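You operate a simulated robot arm through the tools that you are given. There is no shell and no other tool. Be economical: measure what you need, move in short steps, check, and stop when the job is done.

You run a simulated robot arm. Do the job below in one go: nothing can be reset, and whatever is moved stays where it is left.

## Task
Tighten cap bolts one and three of the bearing housing to 60 Nm.
Fine: first turn each in half a turn by hand; then set the setter dial, run one, then three, with the orange driver and put it back in its dock. Set down upright: orange driver.
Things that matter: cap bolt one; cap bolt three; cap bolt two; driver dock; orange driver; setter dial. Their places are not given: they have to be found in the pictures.

The check looks at the end state, three seconds after you hand in, the way a careful person would. Anything else that was tipped, shoved, dropped, spilled or broken makes it a failure. Lids that push on must go on centred and level and be pressed home; caps that screw on are set level and turned clockwise until they are tight.

## Robot
A 6-joint arm with a two-finger parallel gripper, fixed in place. Base frame: the origin is at the foot of the arm, x ahead of it, y to its left, z up; the work surface is at about z = 89. Units: cm, degrees, N and s.
With the tool pointing down near the work surface it reaches from about 24 to 66 cm from the base axis. Its first joint turns from -66.0 to 66.0 degrees. Payload 2.9 kg.
Tool frame: the origin (TCP) lies between the finger pads and is the grasp point; the fingertips stand 3 cm ahead of it; z points along the fingers, y is the line along which they close. Largest opening 11 cm; finger width 2, thickness 1; the body of the gripper, 4.8 by 11.2 cm, starts 5.5 cm behind the TCP.
Orientation is that of the tool frame in the base frame, as [roll, pitch, yaw] about the fixed x, y, z axes, in that order (R = Rz(yaw) Ry(pitch) Rx(roll)). With the fingers straight down and closing along the base's y, the tool's x points along the base's -x, its y along +y and its z along -z.

## Interface
- The arm moves only by the tool servo_tool. Its argument "series" is a list of rows, each a list of 6 numbers: the shift along the tool's x, y, z in cm, then the turn, a rotation vector about the tool's x, y, z in degrees. In form: [[dx, dy, dz, rx, ry, rz], ...]. A call has 1 to 12 rows; each row is the pose to reach, as a shift and turn from the pose commanded when the call began, along the tool's axes at that moment. "hand" is the finger opening in cm, from 0 to 11, set as the call begins (left out, the last holds). A row lasts 0.2 s, in which the tool goes at most 5 cm and 8.6 degrees; a call with a longer step from one row to the next is refused whole, and so is a gripper value outside its range. Where a pose cannot be reached the arm comes as near as it can. A force on the tool above 70 N (or 10 N above the force at the start of the call, whichever is more), or a blocked arm, ends the call early, and 0.2 s more pass. The fingers move at their own pace (about 10.8 cm/s each) and stop on an object; they squeeze with about 43 N. The grip force told is the motor's: it shows also when the fingers shut on nothing. Time passes only in rows, and 0.2 s behind the last, so rows that repeat a pose let the fingers close. The reply holds the time, the measured pose of the TCP, the force on the tool along the base axes, the opening and the grip force, in the units named above and with some noise, with the torque about the TCP (base axes, N m) and any sound that the robot's microphone picked up.
- Cameras (640 x 400 px; columns grow to the right, rows downward): "scene" is fixed at [6.06, 41.54, 141.94]; the picture's right is [-0.91, -0.42, 0.00], its down [-0.10, 0.21, -0.97] and it looks along [0.41, -0.88, -0.23] (base axes); focal length 344 px, centre (320, 200). "wrist" rides on the gripper at [7.2, 1.7, -10.3] in the tool frame; the picture's right is [-0.23, 0.97, 0.00], its down [-0.76, -0.18, -0.62] and it looks along [-0.61, -0.14, 0.78] (tool axes); focal length 222 px, centre (320, 200).
- grab_frame(camera): a new picture of that camera. The clock stands still meanwhile.
- probe_pixels(camera, pixels): for up to 12 pixels [column, row] of the newest picture of that camera ("zoom" is the newest enlarged one), the place [x, y, z] in the base frame of the surface seen there, good to about 0.3 cm. The clock stands still meanwhile.
- inspect(camera, box): a new picture of the part [left, top, right, bottom] of that camera's present view, enlarged. The clock stands still meanwhile.
- hand_in(): hands the job in; it is judged then, once.

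Keep the steps short. Do not move on a guess: measure, check each grasp and each placing, and mend mistakes. In all there are 80 turns and 54 pictures (those below and enlarged ones count). Leave the gripper open and the arm clear of the work at the hand-in unless told otherwise, and finish with a single line.

The tools are called after ">>>" as name(argument=value, ...) on one line, values as JSON. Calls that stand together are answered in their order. servo_tool: Moves the arm, as the interface text tells. Its arguments: {"type":"object","properties":{"series":{"type":"array","items":{"type":"array","items":{"type":"number"}}},"hand":{"type":"number"}},"required":["series"]} The other tools are called the same way: grab_frame (camera) takes a picture; probe_pixels (camera, pixels) gives the place of the surface under pixels of a picture; inspect (camera, box) takes an enlarged picture of a part of a camera's view; hand_in () hands the job in.

At the start:

```text
time: 0.0
tool_pos: [37.19, -11.1, 130.65]
orientation: [180.0, 0.0, 179.9]
ft_force: [0.2, -0.1, 0.9]
wrist_torque: [-0.02, -0.03, -0.02]
gripper_width: 10.99
gripper_force: 0.1
```

scene: 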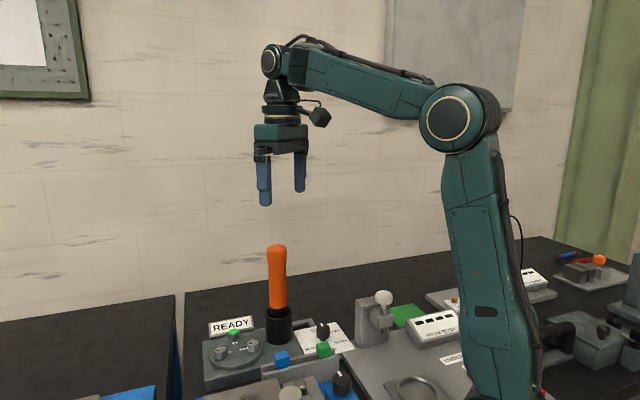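
wrist: 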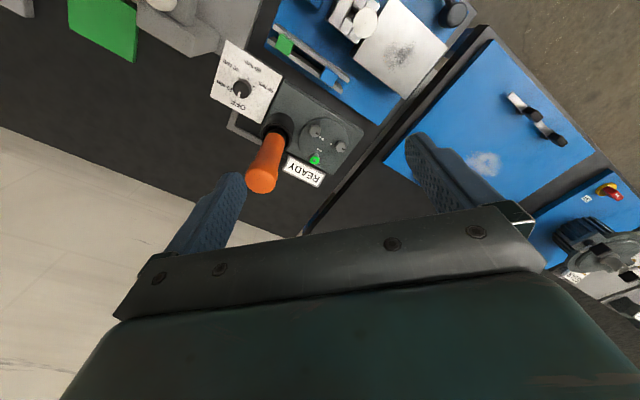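

I see the orange driver standing in a dock at wrist (270,150), a dial card at wrist (245,85) and a round housing at wrist (330,135). I'll enlarge these areas.

>>> inspect(camera="wrist", box=[200, 30, 380, 200])

>>> inspect(camera="scene", box=[190, 230, 370, 400])

```text
2.35 times, centred on (290, 115) of wrist
```

zoom: 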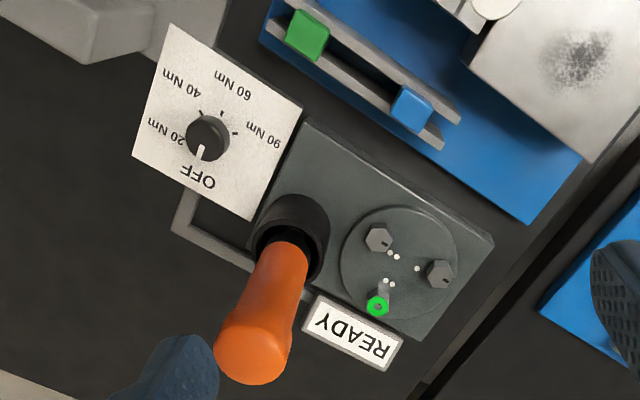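

```text
2.35 times, centred on (280, 315) of scene
```

zoom: 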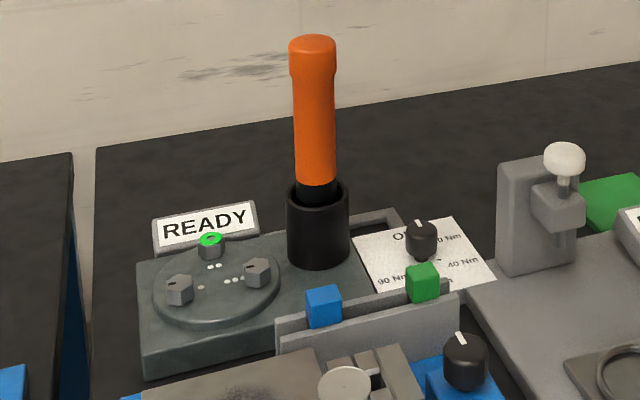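

The dots suggest bolt one on the left of the scene zoom (179,290), bolt two the green-marked one (210,245), and bolt three on the right (257,270). I'll measure places in both views.

>>> probe_pixels(camera="zoom", pixels=[[179, 281], [210, 240], [257, 264], [312, 40], [314, 150], [316, 200], [421, 225], [421, 250], [150, 265], [330, 260], [440, 262], [220, 300]])

>>> probe_pixels(camera="wrist", pixels=[[315, 131], [371, 146], [315, 160], [242, 88], [262, 180], [270, 150], [285, 125], [330, 145], [235, 112], [240, 98]])

```text
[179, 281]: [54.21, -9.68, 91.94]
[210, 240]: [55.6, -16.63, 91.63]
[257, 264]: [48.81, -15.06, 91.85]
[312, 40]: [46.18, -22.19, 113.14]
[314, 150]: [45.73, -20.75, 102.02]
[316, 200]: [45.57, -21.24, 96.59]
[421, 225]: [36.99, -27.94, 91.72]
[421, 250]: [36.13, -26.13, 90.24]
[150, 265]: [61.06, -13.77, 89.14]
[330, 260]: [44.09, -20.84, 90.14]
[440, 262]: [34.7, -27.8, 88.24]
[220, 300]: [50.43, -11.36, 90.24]
```

```text
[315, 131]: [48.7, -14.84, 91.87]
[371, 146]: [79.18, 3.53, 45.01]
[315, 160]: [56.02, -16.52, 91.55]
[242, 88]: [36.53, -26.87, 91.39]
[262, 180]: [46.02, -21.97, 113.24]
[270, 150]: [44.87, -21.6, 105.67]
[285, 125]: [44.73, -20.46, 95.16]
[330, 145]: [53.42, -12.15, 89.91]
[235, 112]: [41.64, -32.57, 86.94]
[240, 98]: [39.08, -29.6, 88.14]
```

Bolt one is near (54.2,-9.8), two near (55.8,-16.6) and three near (48.8,-15.0), with tops at about 91.9. The driver stands at (45.8,-21.6) with its top at 113, and the dial is at (36.7,-27). I'll lower the camera towards the housing, keeping away from the driver.

>>> servo_tool(series=[[-1.2, 0.8, 4.5, 0, 0, 0], [-2.4, 1.6, 9, 0, 0, 0], [-3.6, 2.4, 13.5, 0, 0, 0], [-4.4, 3, 18, 0, 0, 0], [-4.8, 3.1, 22, 0, 0, 0], [-4.8, 3.1, 24.5, 0, 0, 0]], hand=4)

>>> inspect(camera="wrist", box=[220, 80, 420, 205])

```text
time: 1.4
tool_pos: [42.18, -8.09, 106.17]
orientation: [180.0, 0.0, 180.0]
ft_force: [-0.3, -0.3, 0.0]
wrist_torque: [0.03, 0.0, 0.02]
gripper_width: 4.01
gripper_force: 0.0
```

```text
3.20 times, centred on (320, 142) of wrist
```

zoom: 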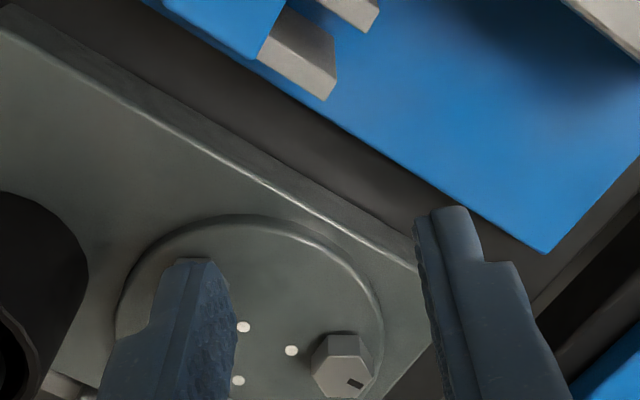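

Bolt one shows a single dot. I'll probe its hex corners here, then look lower in the frame.

>>> probe_pixels(camera="zoom", pixels=[[340, 376], [328, 357], [361, 357], [372, 376], [354, 383], [311, 376], [291, 350], [238, 380], [243, 327], [325, 395], [358, 397], [345, 338]])

>>> inspect(camera="wrist", box=[240, 150, 400, 250])

```text
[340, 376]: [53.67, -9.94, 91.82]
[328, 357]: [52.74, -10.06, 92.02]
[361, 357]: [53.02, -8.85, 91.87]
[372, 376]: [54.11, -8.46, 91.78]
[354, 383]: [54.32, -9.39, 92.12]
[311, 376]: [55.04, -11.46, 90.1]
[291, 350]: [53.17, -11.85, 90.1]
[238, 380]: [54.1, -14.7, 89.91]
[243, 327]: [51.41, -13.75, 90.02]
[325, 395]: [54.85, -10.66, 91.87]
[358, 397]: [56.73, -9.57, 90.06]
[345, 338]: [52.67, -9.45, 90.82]
```

```text
4.00 times, centred on (320, 200) of wrist
```

zoom: 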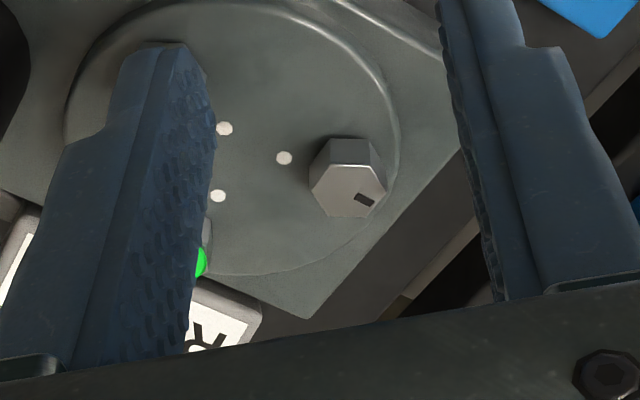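

The whole head of bolt one is now visible. I'll probe its top-face corners and marking.

>>> probe_pixels(camera="zoom", pixels=[[330, 169], [370, 169], [384, 188], [369, 214], [327, 208], [314, 187], [348, 190], [365, 199], [356, 194], [373, 204]])

```text
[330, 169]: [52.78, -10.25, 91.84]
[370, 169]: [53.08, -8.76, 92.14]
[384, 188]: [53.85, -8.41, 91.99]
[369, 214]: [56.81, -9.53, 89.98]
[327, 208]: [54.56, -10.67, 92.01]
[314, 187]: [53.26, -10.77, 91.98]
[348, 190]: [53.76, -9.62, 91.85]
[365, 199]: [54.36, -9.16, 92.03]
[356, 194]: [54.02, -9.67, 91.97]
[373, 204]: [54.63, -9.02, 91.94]
```

Reconstructing the hex of bolt one: centre about (53.95,-9.7), top at 92, flat normals at about 45/105/165°, and the marking points at about 45°. I'll go above it with the fingers turned -75° so they close along 165°, which leaves room for a 180° clockwise turn.

>>> servo_tool(series=[[-1.5, -0.2, 0, 0, 0, -8.3], [-3, -0.4, 0, 0, 0, -16.6], [-4.5, -0.6, 0, 0, 0, -25], [-6, -0.8, 0, 0, 0, -33.3], [-7.5, -1, 0, 0, 0, -41.6], [-9, -1.2, 0, 0, 0, -50], [-10.5, -1.4, 0, 0, 0, -58.3], [-11.5, -1.5, 1, 0, 0, -66.6], [-11.77, -1.61, 3, 0, 0, -75], [-11.77, -1.61, 5, 0, 0, -75], [-11.77, -1.61, 5, 0, 0, -75]])

>>> inspect(camera="wrist", box=[200, 90, 440, 240])

```text
time: 3.8
tool_pos: [53.93, -9.61, 101.04]
orientation: [180.0, 0.0, -104.9]
ft_force: [-0.1, -0.8, -0.1]
wrist_torque: [0.02, 0.02, 0.0]
gripper_width: 4.02
gripper_force: 0.0
```

```text
2.67 times, centred on (320, 165) of wrist
```

zoom: 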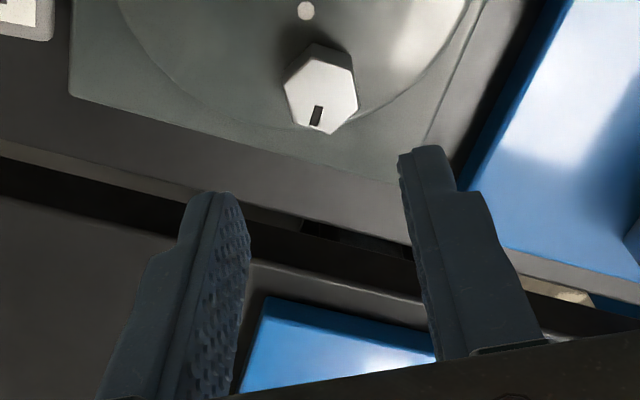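

The second reconstruction gives centre (53.75,-9.78) and flats at 44/104/164°. The fingers close along 165°, so this is well aligned. I'll descend to TCP z 93.5 and then close.

>>> servo_tool(series=[[0.2, 0.13, 2, 0, 0, 0], [0.2, 0.13, 4, 0, 0, 0], [0.2, 0.13, 5.5, 0, 0, 0], [0.2, 0.13, 6.8, 0, 0, 0], [0.2, 0.13, 7.5, 0, 0, 0], [0.2, 0.13, 7.5, 0, 0, 0]])

>>> servo_tool(series=[[0, 0, 0, 0, 0, 0], [0, 0, 0, 0, 0, 0], [0, 0, 0, 0, 0, 0]], hand=1.5)

>>> grab_frame(camera="wrist")

```text
time: 5.2
tool_pos: [53.68, -9.89, 93.67]
orientation: [-180.0, 0.0, -105.0]
ft_force: [0.0, -1.3, 0.0]
wrist_torque: [0.0, 0.0, 0.02]
gripper_width: 4.0
gripper_force: 0.1
```

```text
time: 6.0
tool_pos: [53.7, -9.8, 93.63]
orientation: [-179.9, 0.0, -105.0]
ft_force: [6.0, -0.3, -4.9]
wrist_torque: [-0.07, -0.14, -0.01]
gripper_width: 2.38
gripper_force: 44.9
```

```text
46 pictures are left
```

wrist: 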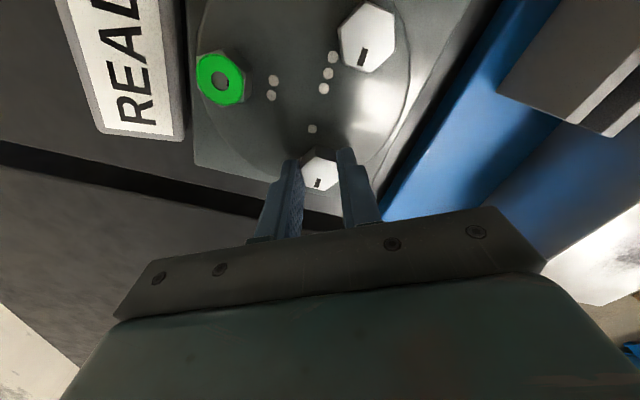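

The grip on bolt one is good at 2.38 cm, and dots 1/2/3 confirm the identities. Now I'll turn 90° clockwise, and then another 90°.

>>> servo_tool(series=[[0, 0, 0, 0, 0, 7.5], [0, 0, 0, 0, 0, 15], [0, 0, 0, 0, 0, 22.5], [0, 0, 0, 0, 0, 30], [0, 0, 0, 0, 0, 37.5], [0, 0, 0, 0, 0, 45], [0, 0, 0, 0, 0, 52.5], [0, 0, 0, 0, 0, 60], [0, 0, 0, 0, 0, 67.5], [0, 0, 0, 0, 0, 75], [0, 0, 0, 0, 0, 82.5], [0, 0, 0, 0, 0, 90]])

>>> inspect(camera="wrist", box=[160, 0, 480, 200])

```text
time: 8.6
tool_pos: [53.61, -9.72, 93.54]
orientation: [179.9, -0.1, 165.1]
ft_force: [6.1, 0.3, -22.0]
wrist_torque: [-0.19, -0.85, 0.07]
gripper_width: 2.35
gripper_force: 44.9
```

```text
2.00 times, centred on (320, 100) of wrist
```

zoom: 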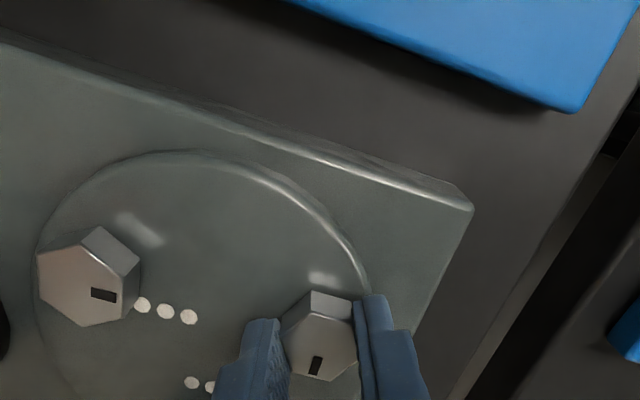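

The bolt turned with the grip: its mark moved along. A downward pull of 22 N shows it is sinking, so I'll follow it down slightly during the second 90°.

>>> servo_tool(series=[[0, 0, 0.05, 0, 0, 7.5], [0, 0, 0.07, 0, 0, 15], [0, 0, 0.09, 0, 0, 22.5], [0, 0, 0.1, 0, 0, 30], [0, 0, 0.11, 0, 0, 37.5], [0, 0, 0.12, 0, 0, 45], [0, 0, 0.13, 0, 0, 52.5], [0, 0, 0.14, 0, 0, 60], [0, 0, 0.15, 0, 0, 67.5], [0, 0, 0.16, 0, 0, 75], [0, 0, 0.17, 0, 0, 82.5], [0, 0, 0.18, 0, 0, 90]])

>>> inspect(camera="wrist", box=[160, 0, 480, 200])

```text
time: 11.2
tool_pos: [53.76, -9.6, 93.53]
orientation: [179.9, -0.1, 75.0]
ft_force: [18.8, 18.9, 3.1]
wrist_torque: [-0.27, -0.18, 0.07]
gripper_width: 2.36
gripper_force: 45.0
```

```text
2.00 times, centred on (320, 100) of wrist
```

zoom: 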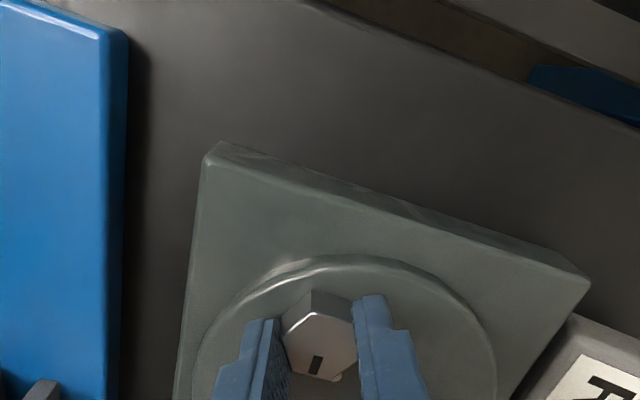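

Bolt one has now been turned 180°, with its mark following. Bolt three reconstructs to centre (48.68,-14.7) with flats also at 45/105/165°. The driver stands 7.4 cm from it, so there I'll turn in short regrips with the gripper kept clear of the driver. First I'll release and lift.

>>> servo_tool(series=[[0, 0, 0, 0, 0, 0], [0, 0, 0, 0, 0, 0], [0, 0, -2, 0, 0, 0], [0, 0, -5, 0, 0, 0], [0, 0, -7, 0, 0, 0], [0, 0, -7, 0, 0, 0]], hand=4.2)

>>> grab_frame(camera="scene")

```text
time: 12.6
tool_pos: [53.7, -9.8, 100.6]
orientation: [180.0, 0.0, 75.1]
ft_force: [-0.9, 0.5, 0.1]
wrist_torque: [-0.03, 0.05, 0.0]
gripper_width: 4.21
gripper_force: 0.0
```

```text
43 pictures are left
```

scene: 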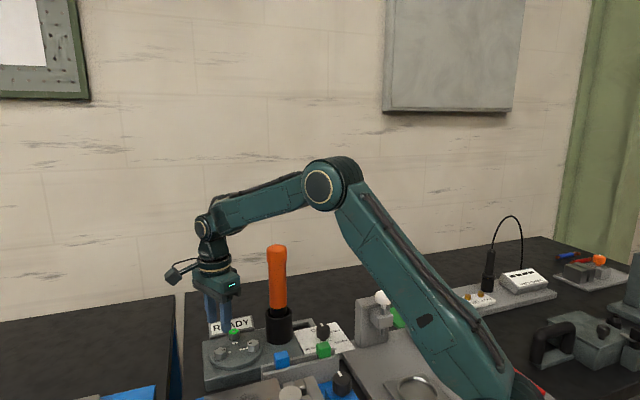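

Everything is clear. Next I'll move across at this height to above bolt three and look.

>>> servo_tool(series=[[-1.5, -0.88, 0, 0, 0, 0], [-3, -1.76, 0, 0, 0, 0], [-4.5, -2.64, 0, 0, 0, 0], [-6.04, -3.53, 0, 0, 0, 0], [-6.04, -3.53, 0, 0, 0, 0]])

>>> inspect(camera="wrist", box=[200, 90, 440, 240])

>>> inspect(camera="scene", box=[160, 190, 370, 400])

```text
time: 13.8
tool_pos: [48.59, -14.79, 100.46]
orientation: [179.9, 0.0, 74.9]
ft_force: [0.7, 0.2, 0.5]
wrist_torque: [-0.01, -0.02, 0.03]
gripper_width: 4.18
gripper_force: 0.2
```

```text
2.67 times, centred on (320, 165) of wrist
```

zoom: 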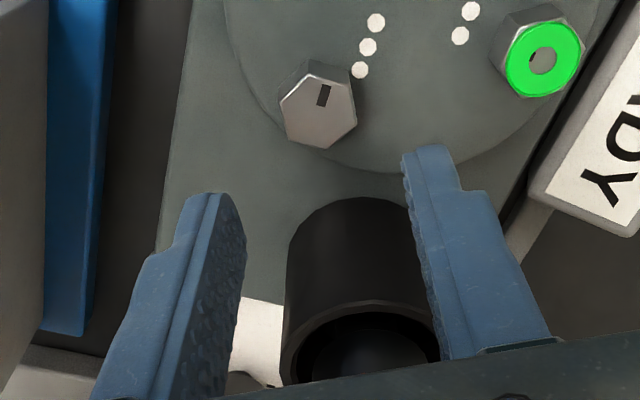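

```text
1.90 times, centred on (265, 295) of scene
```

zoom: 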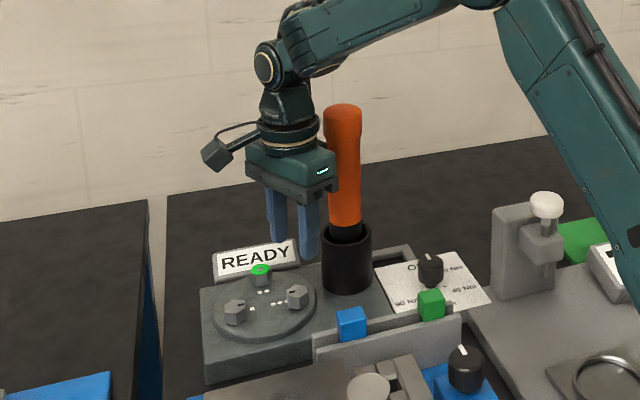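

The fingers straddle bolt three; I read its centre as (48.65,-14.77). The driver handle is clear of the gripper body. I'll lower to z≈93.5.

>>> servo_tool(series=[[-0.06, 0, 2, 0, 0, 0], [-0.06, 0, 4, 0, 0, 0], [-0.06, 0, 5.5, 0, 0, 0], [-0.06, 0, 6.5, 0, 0, 0], [-0.06, 0, 6.9, 0, 0, 0]])

>>> servo_tool(series=[[0, 0, 0, 0, 0, 0], [0, 0, 0, 0, 0, 0], [0, 0, 0, 0, 0, 0]], hand=1.5)

>>> inspect(camera="scene", box=[160, 190, 370, 400])

```text
time: 15.0
tool_pos: [48.49, -14.75, 93.52]
orientation: [179.9, 0.0, 75.0]
ft_force: [0.6, 0.3, 0.0]
wrist_torque: [0.02, -0.02, -0.03]
gripper_width: 4.2
gripper_force: 0.0
```

```text
time: 15.8
tool_pos: [48.65, -14.82, 93.53]
orientation: [179.8, 0.0, 75.0]
ft_force: [17.7, -5.3, -7.8]
wrist_torque: [-0.16, -0.4, 0.0]
gripper_width: 2.35
gripper_force: 45.1
```

```text
1.90 times, centred on (265, 295) of scene
```

zoom: 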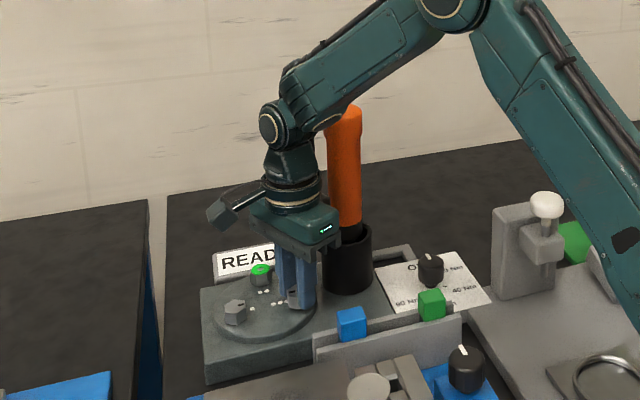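

Bolt three is gripped at 2.35. I'll correct a small 0.12 cm side offset and turn the first 40° clockwise.

>>> servo_tool(series=[[0, 0.12, 0, 0, 0, 0], [0, 0.12, 0.02, 0, 0, 8], [0, 0.12, 0.03, 0, 0, 16], [0, 0.12, 0.04, 0, 0, 24], [0, 0.12, 0.05, 0, 0, 32], [0, 0.12, 0.06, 0, 0, 40], [0, 0.12, 0.06, 0, 0, 40]])

>>> servo_tool(series=[[0, 0, 0, 0, 0, 0], [0, 0, -1.2, 0, 0, 0], [0, 0, -2.5, 0, 0, 0], [0, 0, -2.5, 0, 0, -8.5], [0, 0, -2.5, 0, 0, -17], [0, 0, -2.5, 0, 0, -25.5], [0, 0, -2.5, 0, 0, -34], [0, 0, -2.5, 0, 0, -42.5], [0, 0, -2.5, 0, 0, -51], [0, 0, -2.5, 0, 0, -60], [0, 0, -1.2, 0, 0, -60], [0, 0, 0, 0, 0, -60]], hand=4)

>>> inspect(camera="wrist", box=[200, 90, 440, 240])

```text
time: 17.4
tool_pos: [48.81, -14.78, 93.53]
orientation: [179.8, -0.1, 34.7]
ft_force: [5.2, -12.6, 1.1]
wrist_torque: [-0.4, 0.02, -0.03]
gripper_width: 2.35
gripper_force: 44.8
```

```text
refused: row 10 steps farther than a row can; nothing moved
```

```text
2.67 times, centred on (320, 165) of wrist
```

zoom: 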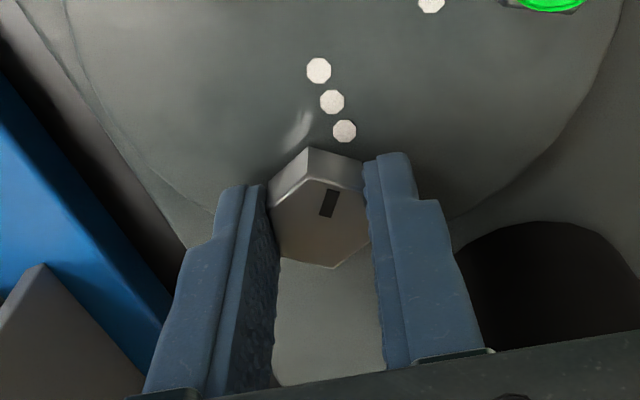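

The bolt turned 40°; the last row of the regrip call was too large a step. I'll redo it with 8.57° steps: open, lift, go back -60°, lower.

>>> servo_tool(series=[[0, 0, 0, 0, 0, 0], [0, 0, -1.2, 0, 0, 0], [0, 0, -2.5, 0, 0, 0], [0, 0, -2.5, 0, 0, -8.57], [0, 0, -2.5, 0, 0, -17.14], [0, 0, -2.5, 0, 0, -25.71], [0, 0, -2.5, 0, 0, -34.28], [0, 0, -2.5, 0, 0, -42.85], [0, 0, -2.5, 0, 0, -51.43], [0, 0, -2.5, 0, 0, -60], [0, 0, -1.2, 0, 0, -60], [0, 0, 0, 0, 0, -60]], hand=4)

>>> inspect(camera="wrist", box=[200, 90, 440, 240])

```text
time: 20.0
tool_pos: [48.71, -14.86, 93.53]
orientation: [179.8, -0.1, 95.1]
ft_force: [0.2, 0.5, 0.1]
wrist_torque: [-0.01, 0.0, 0.02]
gripper_width: 3.97
gripper_force: 0.0
```

```text
2.67 times, centred on (320, 165) of wrist
```

zoom: 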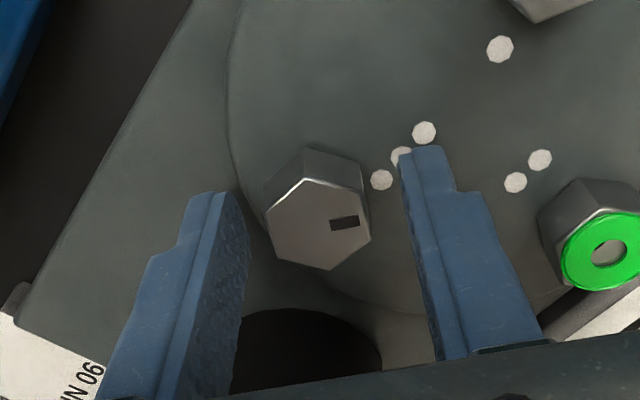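

The bolt held its place, and its flats are square to the fingers. I'll grip, turn 60° clockwise, then regrip in the same way.

>>> servo_tool(series=[[0, 0, 0, 0, 0, 0], [0, 0, 0, 0, 0, 0], [0, 0, 0.01, 0, 0, 8.57], [0, 0, 0.02, 0, 0, 17.14], [0, 0, 0.03, 0, 0, 25.71], [0, 0, 0.04, 0, 0, 34.28], [0, 0, 0.05, 0, 0, 42.85], [0, 0, 0.06, 0, 0, 51.43], [0, 0, 0.06, 0, 0, 60], [0, 0, 0.06, 0, 0, 60]], hand=1.5)

>>> servo_tool(series=[[0, 0, 0, 0, 0, 0], [0, 0, -1.2, 0, 0, 0], [0, 0, -2.5, 0, 0, 0], [0, 0, -2.5, 0, 0, -8.57], [0, 0, -2.5, 0, 0, -17.14], [0, 0, -2.5, 0, 0, -25.71], [0, 0, -2.5, 0, 0, -34.28], [0, 0, -2.5, 0, 0, -42.85], [0, 0, -2.5, 0, 0, -51.43], [0, 0, -2.5, 0, 0, -60], [0, 0, -1.2, 0, 0, -60], [0, 0, 0, 0, 0, -60]], hand=4)

>>> inspect(camera="wrist", box=[200, 90, 440, 240])

```text
time: 22.2
tool_pos: [48.67, -14.77, 93.53]
orientation: [-180.0, 0.0, 34.8]
ft_force: [-3.9, -4.4, -12.4]
wrist_torque: [-0.19, 0.01, -0.07]
gripper_width: 2.36
gripper_force: 44.7
```

```text
time: 24.8
tool_pos: [48.69, -14.69, 93.49]
orientation: [179.8, 0.0, 95.1]
ft_force: [-0.5, -0.3, 0.4]
wrist_torque: [-0.01, 0.0, -0.01]
gripper_width: 4.01
gripper_force: 0.0
```

```text
2.67 times, centred on (320, 165) of wrist
```

zoom: 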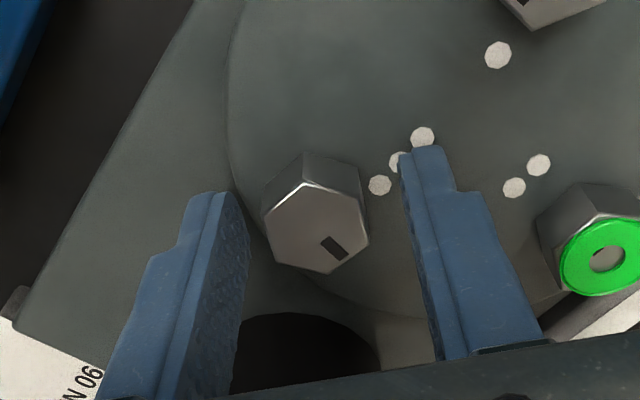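

The mark shows 100° in total so far. I'll do another 60° and then the last regrip.

>>> servo_tool(series=[[0, 0, 0, 0, 0, 0], [0, 0, 0, 0, 0, 0], [0, 0, 0.01, 0, 0, 8.57], [0, 0, 0.02, 0, 0, 17.14], [0, 0, 0.03, 0, 0, 25.71], [0, 0, 0.04, 0, 0, 34.28], [0, 0, 0.05, 0, 0, 42.85], [0, 0, 0.06, 0, 0, 51.43], [0, 0, 0.06, 0, 0, 60], [0, 0, 0.06, 0, 0, 60]], hand=1.5)

>>> servo_tool(series=[[0, 0, 0, 0, 0, 0], [0, 0, -1.2, 0, 0, 0], [0, 0, -2.5, 0, 0, 0], [0, 0, -2.5, 0, 0, -8.57], [0, 0, -2.5, 0, 0, -17.14], [0, 0, -2.5, 0, 0, -25.71], [0, 0, -2.5, 0, 0, -34.28], [0, 0, -2.5, 0, 0, -42.85], [0, 0, -2.5, 0, 0, -51.43], [0, 0, -2.5, 0, 0, -60], [0, 0, -1.2, 0, 0, -60], [0, 0, 0, 0, 0, -60]], hand=4)

>>> servo_tool(series=[[0, 0, 0, 0, 0, 0], [0, 0, 0, 0, 0, 0], [0, 0, 0.01, 0, 0, 7], [0, 0, 0.02, 0, 0, 14], [0, 0, 0.03, 0, 0, 20], [0, 0, 0.03, 0, 0, 20]], hand=1.5)

>>> inspect(camera="wrist", box=[200, 90, 440, 240])

```text
time: 27.0
tool_pos: [48.72, -14.74, 93.35]
orientation: [179.9, -0.1, 34.9]
ft_force: [8.9, -16.4, -20.7]
wrist_torque: [-0.62, 0.21, 0.0]
gripper_width: 2.33
gripper_force: 45.3
```

```text
time: 29.6
tool_pos: [48.87, -14.66, 93.5]
orientation: [179.9, 0.0, 95.0]
ft_force: [-0.7, 0.6, -0.5]
wrist_torque: [-0.03, -0.02, 0.02]
gripper_width: 3.99
gripper_force: 0.1
```

```text
time: 31.0
tool_pos: [48.7, -14.55, 93.44]
orientation: [-179.8, -0.1, 75.1]
ft_force: [-14.3, 4.1, -3.0]
wrist_torque: [0.18, 0.23, -0.1]
gripper_width: 2.34
gripper_force: 45.1
```

```text
2.67 times, centred on (320, 165) of wrist
```

zoom: 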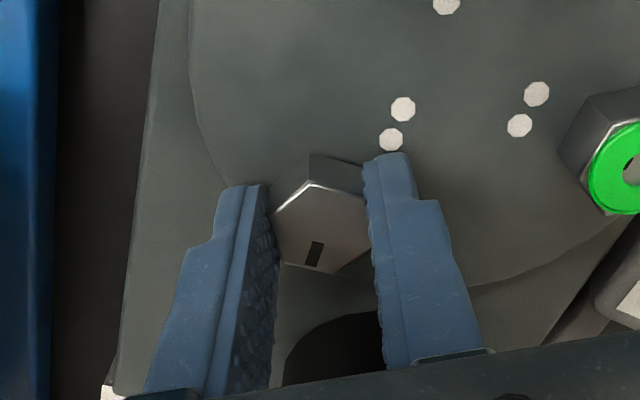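

Bolt three's mark is now on the opposite side, so it has had its full half turn. I'll release and lift straight up, then check what stands around the dial before travelling.

>>> servo_tool(series=[[0, 0, 0, 0, 0, 0], [0, 0, 0, 0, 0, 0], [0, 0, -2.5, 0, 0, 0], [0, 0, -6, 0, 0, 0], [0, 0, -10, 0, 0, 0], [0, 0, -10, 0, 0, 0]], hand=4)

>>> inspect(camera="scene", box=[200, 220, 480, 400])

>>> probe_pixels(camera="zoom", pixels=[[420, 172], [400, 190], [470, 215], [285, 240], [281, 260], [170, 70], [155, 70], [187, 70], [172, 200], [170, 130], [280, 300], [325, 365]])

```text
time: 32.4
tool_pos: [48.82, -14.69, 103.48]
orientation: [-180.0, 0.0, 74.9]
ft_force: [0.5, 0.1, -0.3]
wrist_torque: [-0.04, -0.01, -0.02]
gripper_width: 4.02
gripper_force: 0.1
```

```text
2.22 times, centred on (340, 310) of scene
```

zoom: 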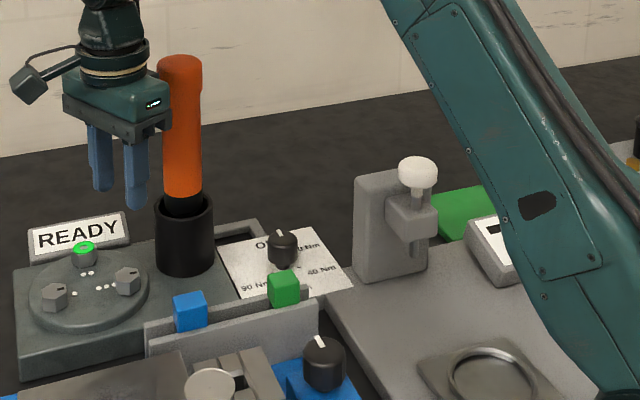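

```text
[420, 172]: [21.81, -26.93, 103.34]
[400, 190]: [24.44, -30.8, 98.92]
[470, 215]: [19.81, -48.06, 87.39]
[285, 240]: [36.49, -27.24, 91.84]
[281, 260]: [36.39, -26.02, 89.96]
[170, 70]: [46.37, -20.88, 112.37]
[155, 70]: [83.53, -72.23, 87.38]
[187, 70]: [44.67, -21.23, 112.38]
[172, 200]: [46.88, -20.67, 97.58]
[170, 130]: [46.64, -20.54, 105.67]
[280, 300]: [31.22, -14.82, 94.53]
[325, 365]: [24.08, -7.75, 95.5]
```

The tall stand is 14 cm from the dial, and the slider blocks reach only 95. I'll swing round the near side of the driver to view the dial.

>>> servo_tool(series=[[0.8, -3.2, 0, 0, 0, 0], [1.6, -6.4, 0, 0, 0, 0], [2.29, -9.62, 0, 0, 0, 0], [0, -10.5, 0, 0, 0, 0], [-3, -11, 0, 0, 0, 0], [-6, -11.5, 0, 0, 0, 0], [-8.67, -11.86, 0, 0, 0, 0], [-8.67, -11.86, 0, 0, 0, 0]])

>>> inspect(camera="wrist", box=[200, 80, 440, 230])

```text
time: 34.2
tool_pos: [35.09, -19.97, 103.45]
orientation: [180.0, 0.0, 75.1]
ft_force: [0.7, -0.6, 0.9]
wrist_torque: [0.02, 0.0, -0.03]
gripper_width: 3.99
gripper_force: 0.0
```

```text
2.67 times, centred on (320, 155) of wrist
```

zoom: 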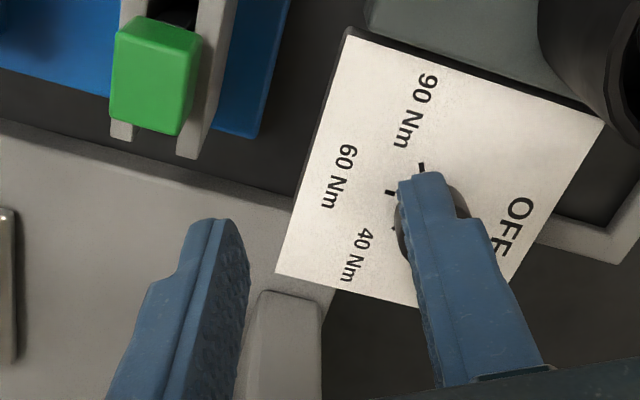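

A finger hides the dial. I'll step 4.5 cm back along tool x and look again.

>>> servo_tool(series=[[2.2, 0, 0, 0, 0, 0], [4.5, 0, 0, 0, 0, 0], [4.5, 0, 0, 0, 0, 0]])

>>> inspect(camera="wrist", box=[270, 50, 430, 150])

```text
time: 35.0
tool_pos: [36.3, -15.71, 103.34]
orientation: [179.9, 0.0, 75.0]
ft_force: [0.4, 0.0, 0.0]
wrist_torque: [0.01, -0.01, -0.03]
gripper_width: 4.03
gripper_force: 0.1
```

```text
4.00 times, centred on (350, 100) of wrist
```

zoom: 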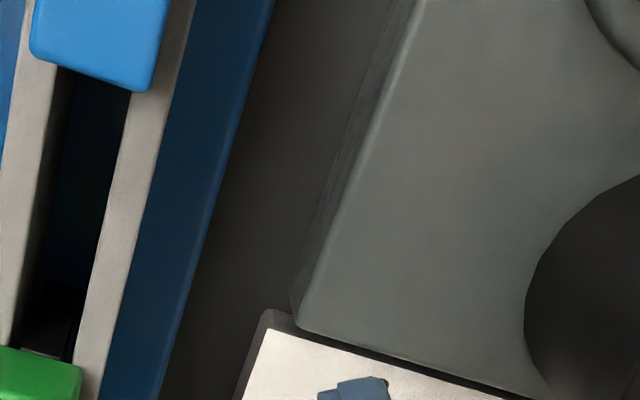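

Wrong way: in the picture, up is towards tool +x. I'll step 8.5 cm the other way.

>>> servo_tool(series=[[-3, 0, 0, 0, 0, 0], [-6, 0, 0, 0, 0, 0], [-8.5, 0, 0, 0, 0, 0], [-8.5, 0, 0, 0, 0, 0]])

>>> inspect(camera="wrist", box=[280, 40, 440, 140])

```text
time: 36.0
tool_pos: [33.98, -23.89, 103.66]
orientation: [-180.0, 0.1, 74.9]
ft_force: [0.6, -0.1, 0.0]
wrist_torque: [-0.01, 0.03, 0.01]
gripper_width: 4.0
gripper_force: 0.0
```

```text
4.00 times, centred on (360, 90) of wrist
```

zoom: 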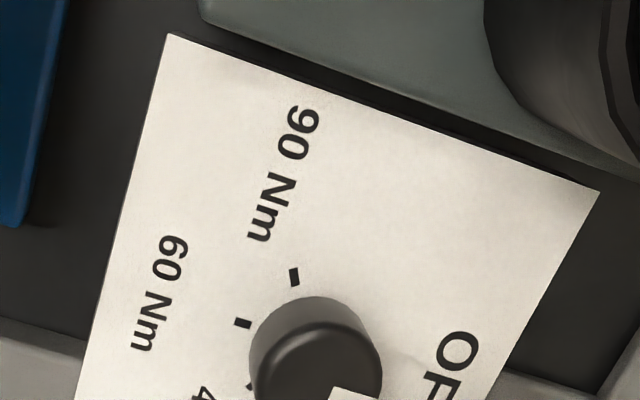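

The dial is visible now but cut off. I'll take a wider view a bit lower in the frame.

>>> inspect(camera="wrist", box=[270, 70, 430, 170])

>>> probe_pixels(camera="zoom", pixels=[[355, 265], [334, 148], [282, 195], [290, 258], [325, 316], [355, 225], [400, 260], [310, 265], [357, 305]])

```text
4.00 times, centred on (350, 120) of wrist
```

zoom: 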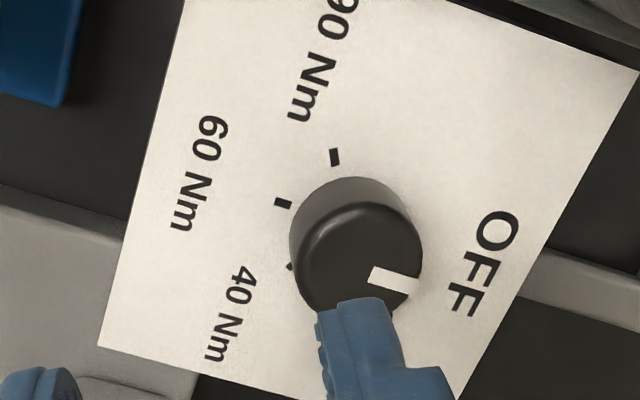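

```text
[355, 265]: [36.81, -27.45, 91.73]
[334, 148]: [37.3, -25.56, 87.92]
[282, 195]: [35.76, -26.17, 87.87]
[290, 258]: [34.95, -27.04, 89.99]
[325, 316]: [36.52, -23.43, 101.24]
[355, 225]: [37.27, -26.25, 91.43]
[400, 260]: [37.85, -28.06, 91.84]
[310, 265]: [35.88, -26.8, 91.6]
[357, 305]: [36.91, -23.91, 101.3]
```

The pointer is at OFF (about -47°), and the 60 Nm label lies opposite at about 134°. The order clockwise is OFF-20-40-60-90 in roughly 60° steps, so it needs a half turn clockwise. The knob centre is about (36.72,-27.43), diameter 3.4, top at 91.8. I'll use two 90° grips that keep the camera away from the driver, first turning the tool back about -103° while moving above the knob.

>>> servo_tool(series=[[-0.2, 0.3, 0, 0, 0, -8.58], [-0.4, 0.6, 0, 0, 0, -17.16], [-0.7, 0.9, 0, 0, 0, -25.74], [-0.9, 1.2, 0, 0, 0, -34.32], [-1.1, 1.5, 0, 0, 0, -42.9], [-1.3, 1.8, 0, 0, 0, -51.48], [-1.6, 2.1, 0, 0, 0, -60.06], [-1.8, 2.4, 0, 0, 0, -68.64], [-2.0, 2.7, 0, 0, 0, -77.22], [-2.2, 3.0, 0, 0, 0, -85.8], [-2.5, 3.3, 0, 0, 0, -94.38], [-2.67, 3.56, 0, 0, 0, -102.96]], hand=6)

>>> inspect(camera="wrist", box=[200, 70, 440, 220])

```text
time: 38.6
tool_pos: [36.8, -27.38, 103.56]
orientation: [-180.0, 0.1, 178.0]
ft_force: [0.4, 0.0, 0.1]
wrist_torque: [-0.02, 0.01, 0.02]
gripper_width: 5.97
gripper_force: 0.0
```

```text
2.67 times, centred on (320, 145) of wrist
```

zoom: 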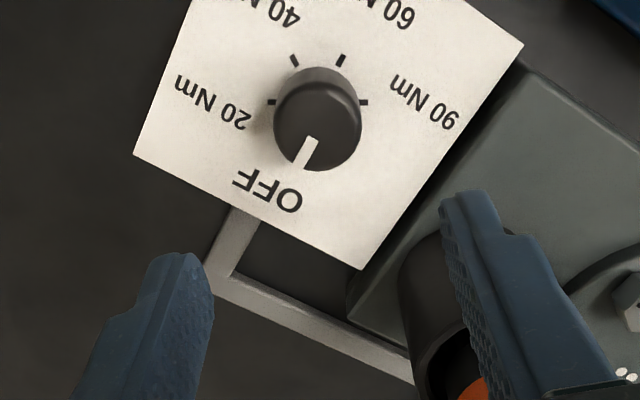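

All the ticks now fit a circle centred at (36.93,-27.45), with 20/40/60/90 at 255/195/135/75° and OFF at 315°. So exactly 180° clockwise reaches 60. I'll descend over the knob and grip it.

>>> servo_tool(series=[[-0.12, 0, 3.5, 0, 0, 0], [-0.12, 0, 7, 0, 0, 0], [-0.12, 0, 9, 0, 0, 0], [-0.12, 0, 10, 0, 0, 0], [-0.12, 0, 10.5, 0, 0, 0], [-0.12, 0, 10.5, 0, 0, 0]])

>>> servo_tool(series=[[0, 0, 0, 0, 0, 0], [0, 0, 0, 0, 0, 0], [0, 0, 0, 0, 0, 0]], hand=2)

>>> inspect(camera="wrist", box=[200, 90, 440, 240])

```text
time: 40.0
tool_pos: [36.89, -27.31, 92.72]
orientation: [180.0, 0.1, 177.9]
ft_force: [-0.8, 1.1, -1.1]
wrist_torque: [0.02, 0.04, -0.01]
gripper_width: 6.02
gripper_force: 0.2
```

```text
time: 40.8
tool_pos: [36.98, -27.68, 92.83]
orientation: [-179.8, 0.1, 177.8]
ft_force: [-1.9, -21.2, -7.0]
wrist_torque: [-0.48, -0.25, 0.05]
gripper_width: 3.27
gripper_force: 44.8
```

```text
2.67 times, centred on (320, 165) of wrist
```

zoom: 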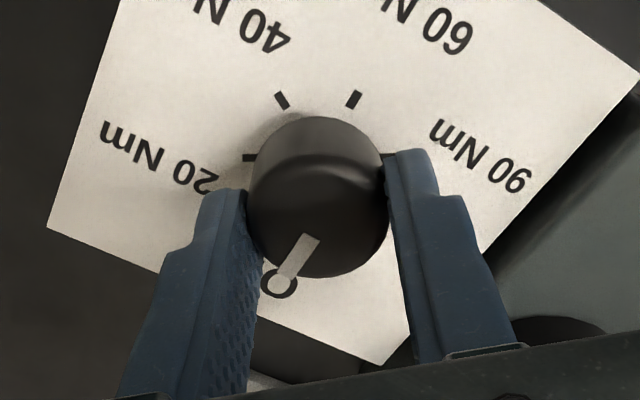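

I have the knob at 3.27. I'll relieve the 21 N side load with a 0.15 cm shift and turn 90° clockwise.

>>> servo_tool(series=[[0, -0.15, 0, 0, 0, 0], [0, -0.15, 0, 0, 0, 8.2], [0, -0.15, 0, 0, 0, 16.4], [0, -0.15, 0, 0, 0, 24.6], [0, -0.15, 0, 0, 0, 32.8], [0, -0.15, 0, 0, 0, 41], [0, -0.15, 0, 0, 0, 49.2], [0, -0.15, 0, 0, 0, 57.4], [0, -0.15, 0, 0, 0, 65.6], [0, -0.15, 0, 0, 0, 73.8], [0, -0.15, 0, 0, 0, 82], [0, -0.15, 0, 0, 0, 90]])

>>> servo_tool(series=[[0, 0, 0, 0, 0, 0], [0, 0, 0, 0, 0, 0], [0, 0, -1.5, 0, 0, 0], [0, 0, -4, 0, 0, 0], [0, 0, -4, 0, 0, 0]], hand=6)

>>> inspect(camera="wrist", box=[200, 70, 440, 220])

```text
time: 43.4
tool_pos: [36.86, -27.74, 92.87]
orientation: [-180.0, 0.1, 87.7]
ft_force: [-2.7, -18.5, -18.1]
wrist_torque: [-0.9, -0.18, 0.01]
gripper_width: 3.26
gripper_force: 44.5
```

```text
time: 44.6
tool_pos: [36.88, -27.74, 97.13]
orientation: [-180.0, -0.1, 88.1]
ft_force: [0.0, 0.0, -0.1]
wrist_torque: [0.01, -0.05, -0.01]
gripper_width: 5.98
gripper_force: 0.1
```

```text
2.67 times, centred on (320, 145) of wrist
```

zoom: 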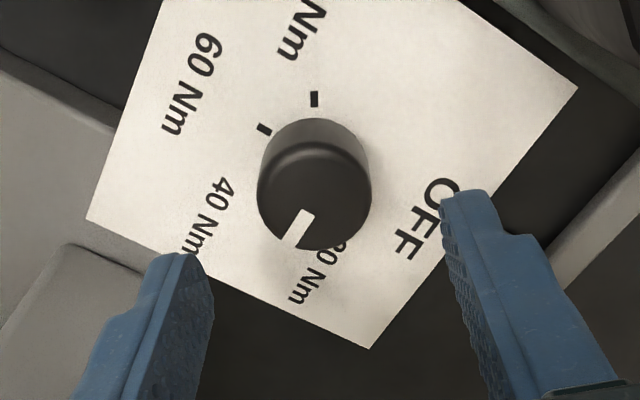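

The pointer moved 90°, to between 20 and 40. I'll rotate back -90°, lower, and turn the second 90°.

>>> servo_tool(series=[[-0.12, 0, 0, 0, 0, -8.2], [-0.12, 0, 0, 0, 0, -16.4], [-0.12, 0, 0, 0, 0, -24.6], [-0.12, 0, 0, 0, 0, -32.8], [-0.12, 0, 0, 0, 0, -41], [-0.12, 0, 0, 0, 0, -49.2], [-0.12, 0, 0, 0, 0, -57.4], [-0.12, 0, 0, 0, 0, -65.6], [-0.12, 0, 0, 0, 0, -73.8], [-0.12, 0, 0, 0, 0, -82], [-0.12, 0, 2, 0, 0, -90], [-0.12, 0, 4, 0, 0, -90]])

>>> servo_tool(series=[[0, 0, 0, 0, 0, 0], [0, 0, 0, 0, 0, 0], [0, 0, 0, 0, 0, 0]], hand=2)

>>> servo_tool(series=[[0, 0, 0, 0, 0, 8.2], [0, 0, 0, 0, 0, 16.4], [0, 0, 0, 0, 0, 24.6], [0, 0, 0, 0, 0, 32.8], [0, 0, 0, 0, 0, 41], [0, 0, 0, 0, 0, 49.2], [0, 0, 0, 0, 0, 57.4], [0, 0, 0, 0, 0, 65.6], [0, 0, 0, 0, 0, 73.8], [0, 0, 0, 0, 0, 82], [0, 0, 0, 0, 0, 90], [0, 0, 0, 0, 0, 90]])

>>> servo_tool(series=[[0, 0, 0, 0, 0, 0], [0, 0, 0, 0, 0, 0], [0, 0, -1.5, 0, 0, 0], [0, 0, -5, 0, 0, 0], [0, 0, -9, 0, 0, 0], [0, 0, -9, 0, 0, 0]], hand=6)

>>> inspect(camera="wrist", box=[200, 70, 440, 220])

```text
time: 47.2
tool_pos: [36.98, -27.7, 92.96]
orientation: [-180.0, 0.1, 178.1]
ft_force: [0.1, -0.3, -0.1]
wrist_torque: [-0.02, 0.01, 0.02]
gripper_width: 6.01
gripper_force: 0.1
```

```text
time: 48.0
tool_pos: [36.89, -27.66, 92.95]
orientation: [180.0, 0.0, 178.0]
ft_force: [-0.4, 3.2, -2.7]
wrist_torque: [-0.1, -0.69, -0.01]
gripper_width: 3.28
gripper_force: 44.8
```

```text
time: 50.6
tool_pos: [36.7, -27.86, 93.02]
orientation: [179.9, 0.1, 87.8]
ft_force: [-10.0, -2.2, 29.1]
wrist_torque: [-0.45, 0.36, 0.07]
gripper_width: 3.28
gripper_force: 45.3
```

```text
time: 52.0
tool_pos: [36.95, -27.76, 101.9]
orientation: [179.9, -0.1, 88.0]
ft_force: [-0.7, 0.5, -0.5]
wrist_torque: [-0.01, 0.03, -0.02]
gripper_width: 6.01
gripper_force: 0.0
```

```text
2.67 times, centred on (320, 145) of wrist
```

zoom: 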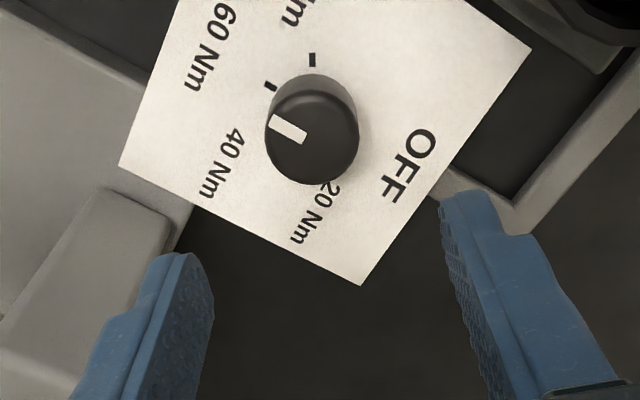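

The pointer reads 135°, which is exactly 60 Nm. Next I'll rise straight up to z≈122, turn back, and look at the driver from above.

>>> servo_tool(series=[[0, 0, -5, 0, 0, 0], [0, 0, -10, 0, 0, 0], [0, 0, -15, 0, 0, 0], [0, 0, -20, 0, 0, 0], [0, 0, -20, 0, 0, 0]], hand=8)

>>> servo_tool(series=[[0.6, 0.3, 0, 0, 0, -8.2], [1.2, 0.7, 0, 0, 0, -16.4], [1.8, 1, 0, 0, 0, -24.6], [2.4, 1.4, 0, 0, 0, -32.8], [3, 1.7, 0, 0, 0, -41], [3.7, 2.1, 0, 0, 0, -49.2], [4.3, 2.4, 0, 0, 0, -57.4], [5, 2.8, 0, 0, 0, -65.6], [5.6, 3.1, 0, 0, 0, -73.8], [6.2, 3.5, 0, 0, 0, -82], [6.84, 3.86, 0, 0, 0, -90], [6.84, 3.86, 0, 0, 0, -90]])

>>> inspect(camera="wrist", box=[160, 40, 480, 240])

```text
time: 53.2
tool_pos: [36.65, -27.9, 121.93]
orientation: [-179.9, 0.0, 88.0]
ft_force: [-0.1, 0.8, -0.3]
wrist_torque: [-0.01, -0.02, -0.02]
gripper_width: 8.01
gripper_force: 0.1
```

```text
time: 55.8
tool_pos: [40.97, -20.97, 121.88]
orientation: [-179.9, 0.1, 178.1]
ft_force: [0.2, -0.2, 0.1]
wrist_torque: [0.04, -0.01, 0.01]
gripper_width: 7.99
gripper_force: 0.0
```

```text
2.00 times, centred on (320, 140) of wrist
```

zoom: 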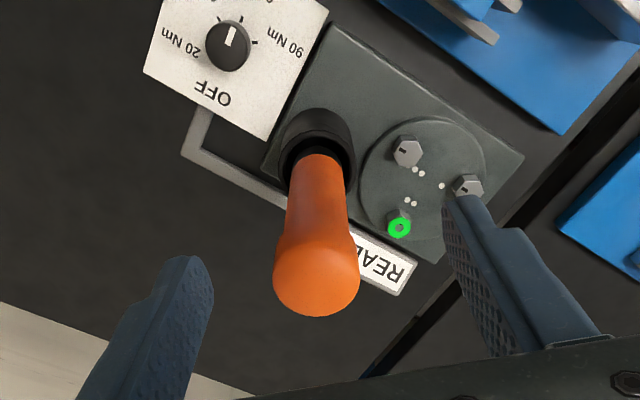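

I'll probe points on the driver's cap, shaft and dock to fix its axis.

>>> probe_pixels(camera="zoom", pixels=[[317, 250], [317, 270], [317, 290], [317, 305], [285, 280], [350, 280], [317, 190], [317, 165], [295, 190], [340, 190], [282, 160], [315, 115]])

>>> inspect(camera="wrist", box=[250, 70, 370, 145])

```text
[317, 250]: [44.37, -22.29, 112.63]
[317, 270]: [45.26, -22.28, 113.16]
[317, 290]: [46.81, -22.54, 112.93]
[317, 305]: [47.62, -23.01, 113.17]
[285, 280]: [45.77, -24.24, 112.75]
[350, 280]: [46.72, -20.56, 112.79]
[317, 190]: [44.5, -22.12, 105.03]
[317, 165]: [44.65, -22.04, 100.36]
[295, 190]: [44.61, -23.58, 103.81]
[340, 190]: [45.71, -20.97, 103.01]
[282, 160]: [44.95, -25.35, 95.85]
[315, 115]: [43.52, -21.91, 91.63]
```

```text
5.33 times, centred on (310, 108) of wrist
```

zoom: 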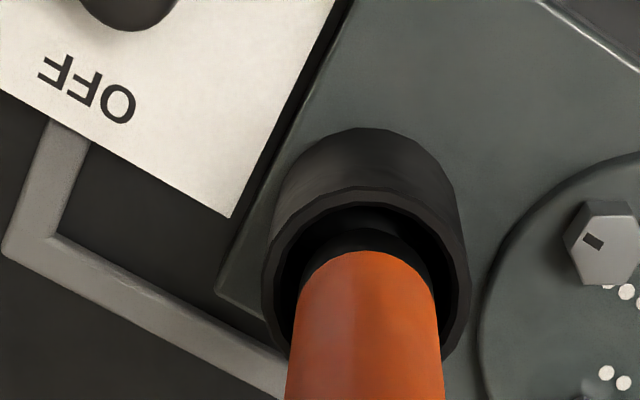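

The driver's axis is at about (46.2,-22.45), with its cap top at 113.2 and about 4.3 cm across. I'll move over it and go down to TCP z≈108.5, so the cap stays just under the palm.

>>> servo_tool(series=[[-2.6, -0.6, 0, 0, 0, 0], [-5.25, -1.27, 0, 0, 0, 0], [-5.25, -1.27, 3, 0, 0, 0], [-5.25, -1.27, 6, 0, 0, 0], [-5.25, -1.27, 9, 0, 0, 0], [-5.25, -1.27, 11.5, 0, 0, 0], [-5.25, -1.27, 13, 0, 0, 0], [-5.25, -1.27, 13.4, 0, 0, 0], [-5.25, -1.27, 13.4, 0, 0, 0]])

>>> inspect(camera="scene", box=[170, 180, 370, 380])

>>> grab_frame(camera="wrist")

```text
time: 57.8
tool_pos: [46.03, -22.48, 108.41]
orientation: [180.0, 0.1, 178.0]
ft_force: [-0.7, -0.3, 0.4]
wrist_torque: [-0.01, 0.01, 0.02]
gripper_width: 7.99
gripper_force: 0.1
```

```text
2.00 times, centred on (270, 280) of scene
```

zoom: 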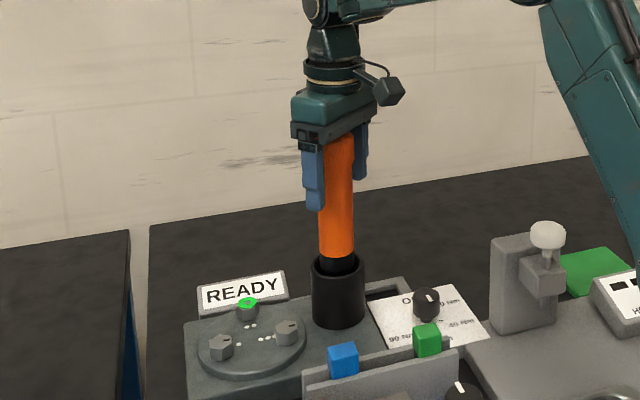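

```text
23 pictures are left
```

wrist: 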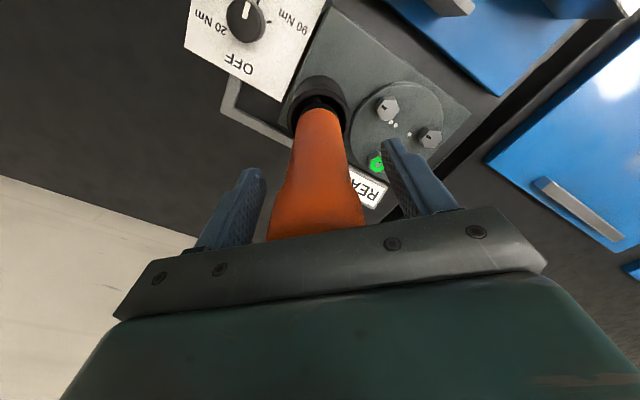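

The fingers straddle the handle, so I'll close.

>>> servo_tool(series=[[0, 0, 0, 0, 0, 0], [0, 0, 0, 0, 0, 0], [0, 0, 0, 0, 0, 0], [0, 0, 0, 0, 0, 0]], hand=2.5)

```text
time: 58.8
tool_pos: [45.89, -22.46, 108.51]
orientation: [180.0, 0.1, 178.0]
ft_force: [0.4, -1.8, 0.1]
wrist_torque: [-0.33, -0.11, -0.02]
gripper_width: 4.76
gripper_force: 43.1
```

It's gripped at 4.76 on the cap, with hardly any side load. I'll lift straight up gently.

>>> servo_tool(series=[[0, 0, -1, 0, 0, 0], [0, 0, -2.5, 0, 0, 0], [0, 0, -4.5, 0, 0, 0], [0, 0, -6.5, 0, 0, 0], [0, 0, -8.5, 0, 0, 0], [0, 0, -10, 0, 0, 0], [0, 0, -10, 0, 0, 0]])

>>> inspect(camera="scene", box=[170, 130, 370, 330])

```text
time: 60.4
tool_pos: [46.24, -22.16, 118.49]
orientation: [-180.0, 0.1, 177.9]
ft_force: [-0.8, -0.5, -7.8]
wrist_torque: [-0.04, 0.04, 0.0]
gripper_width: 4.76
gripper_force: 42.8
```

```text
2.00 times, centred on (270, 230) of scene
```

zoom: 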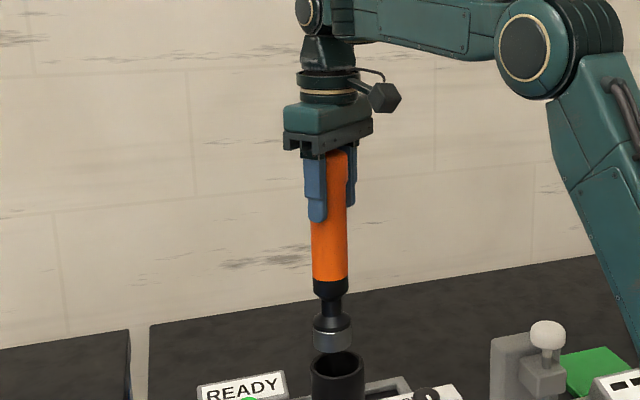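

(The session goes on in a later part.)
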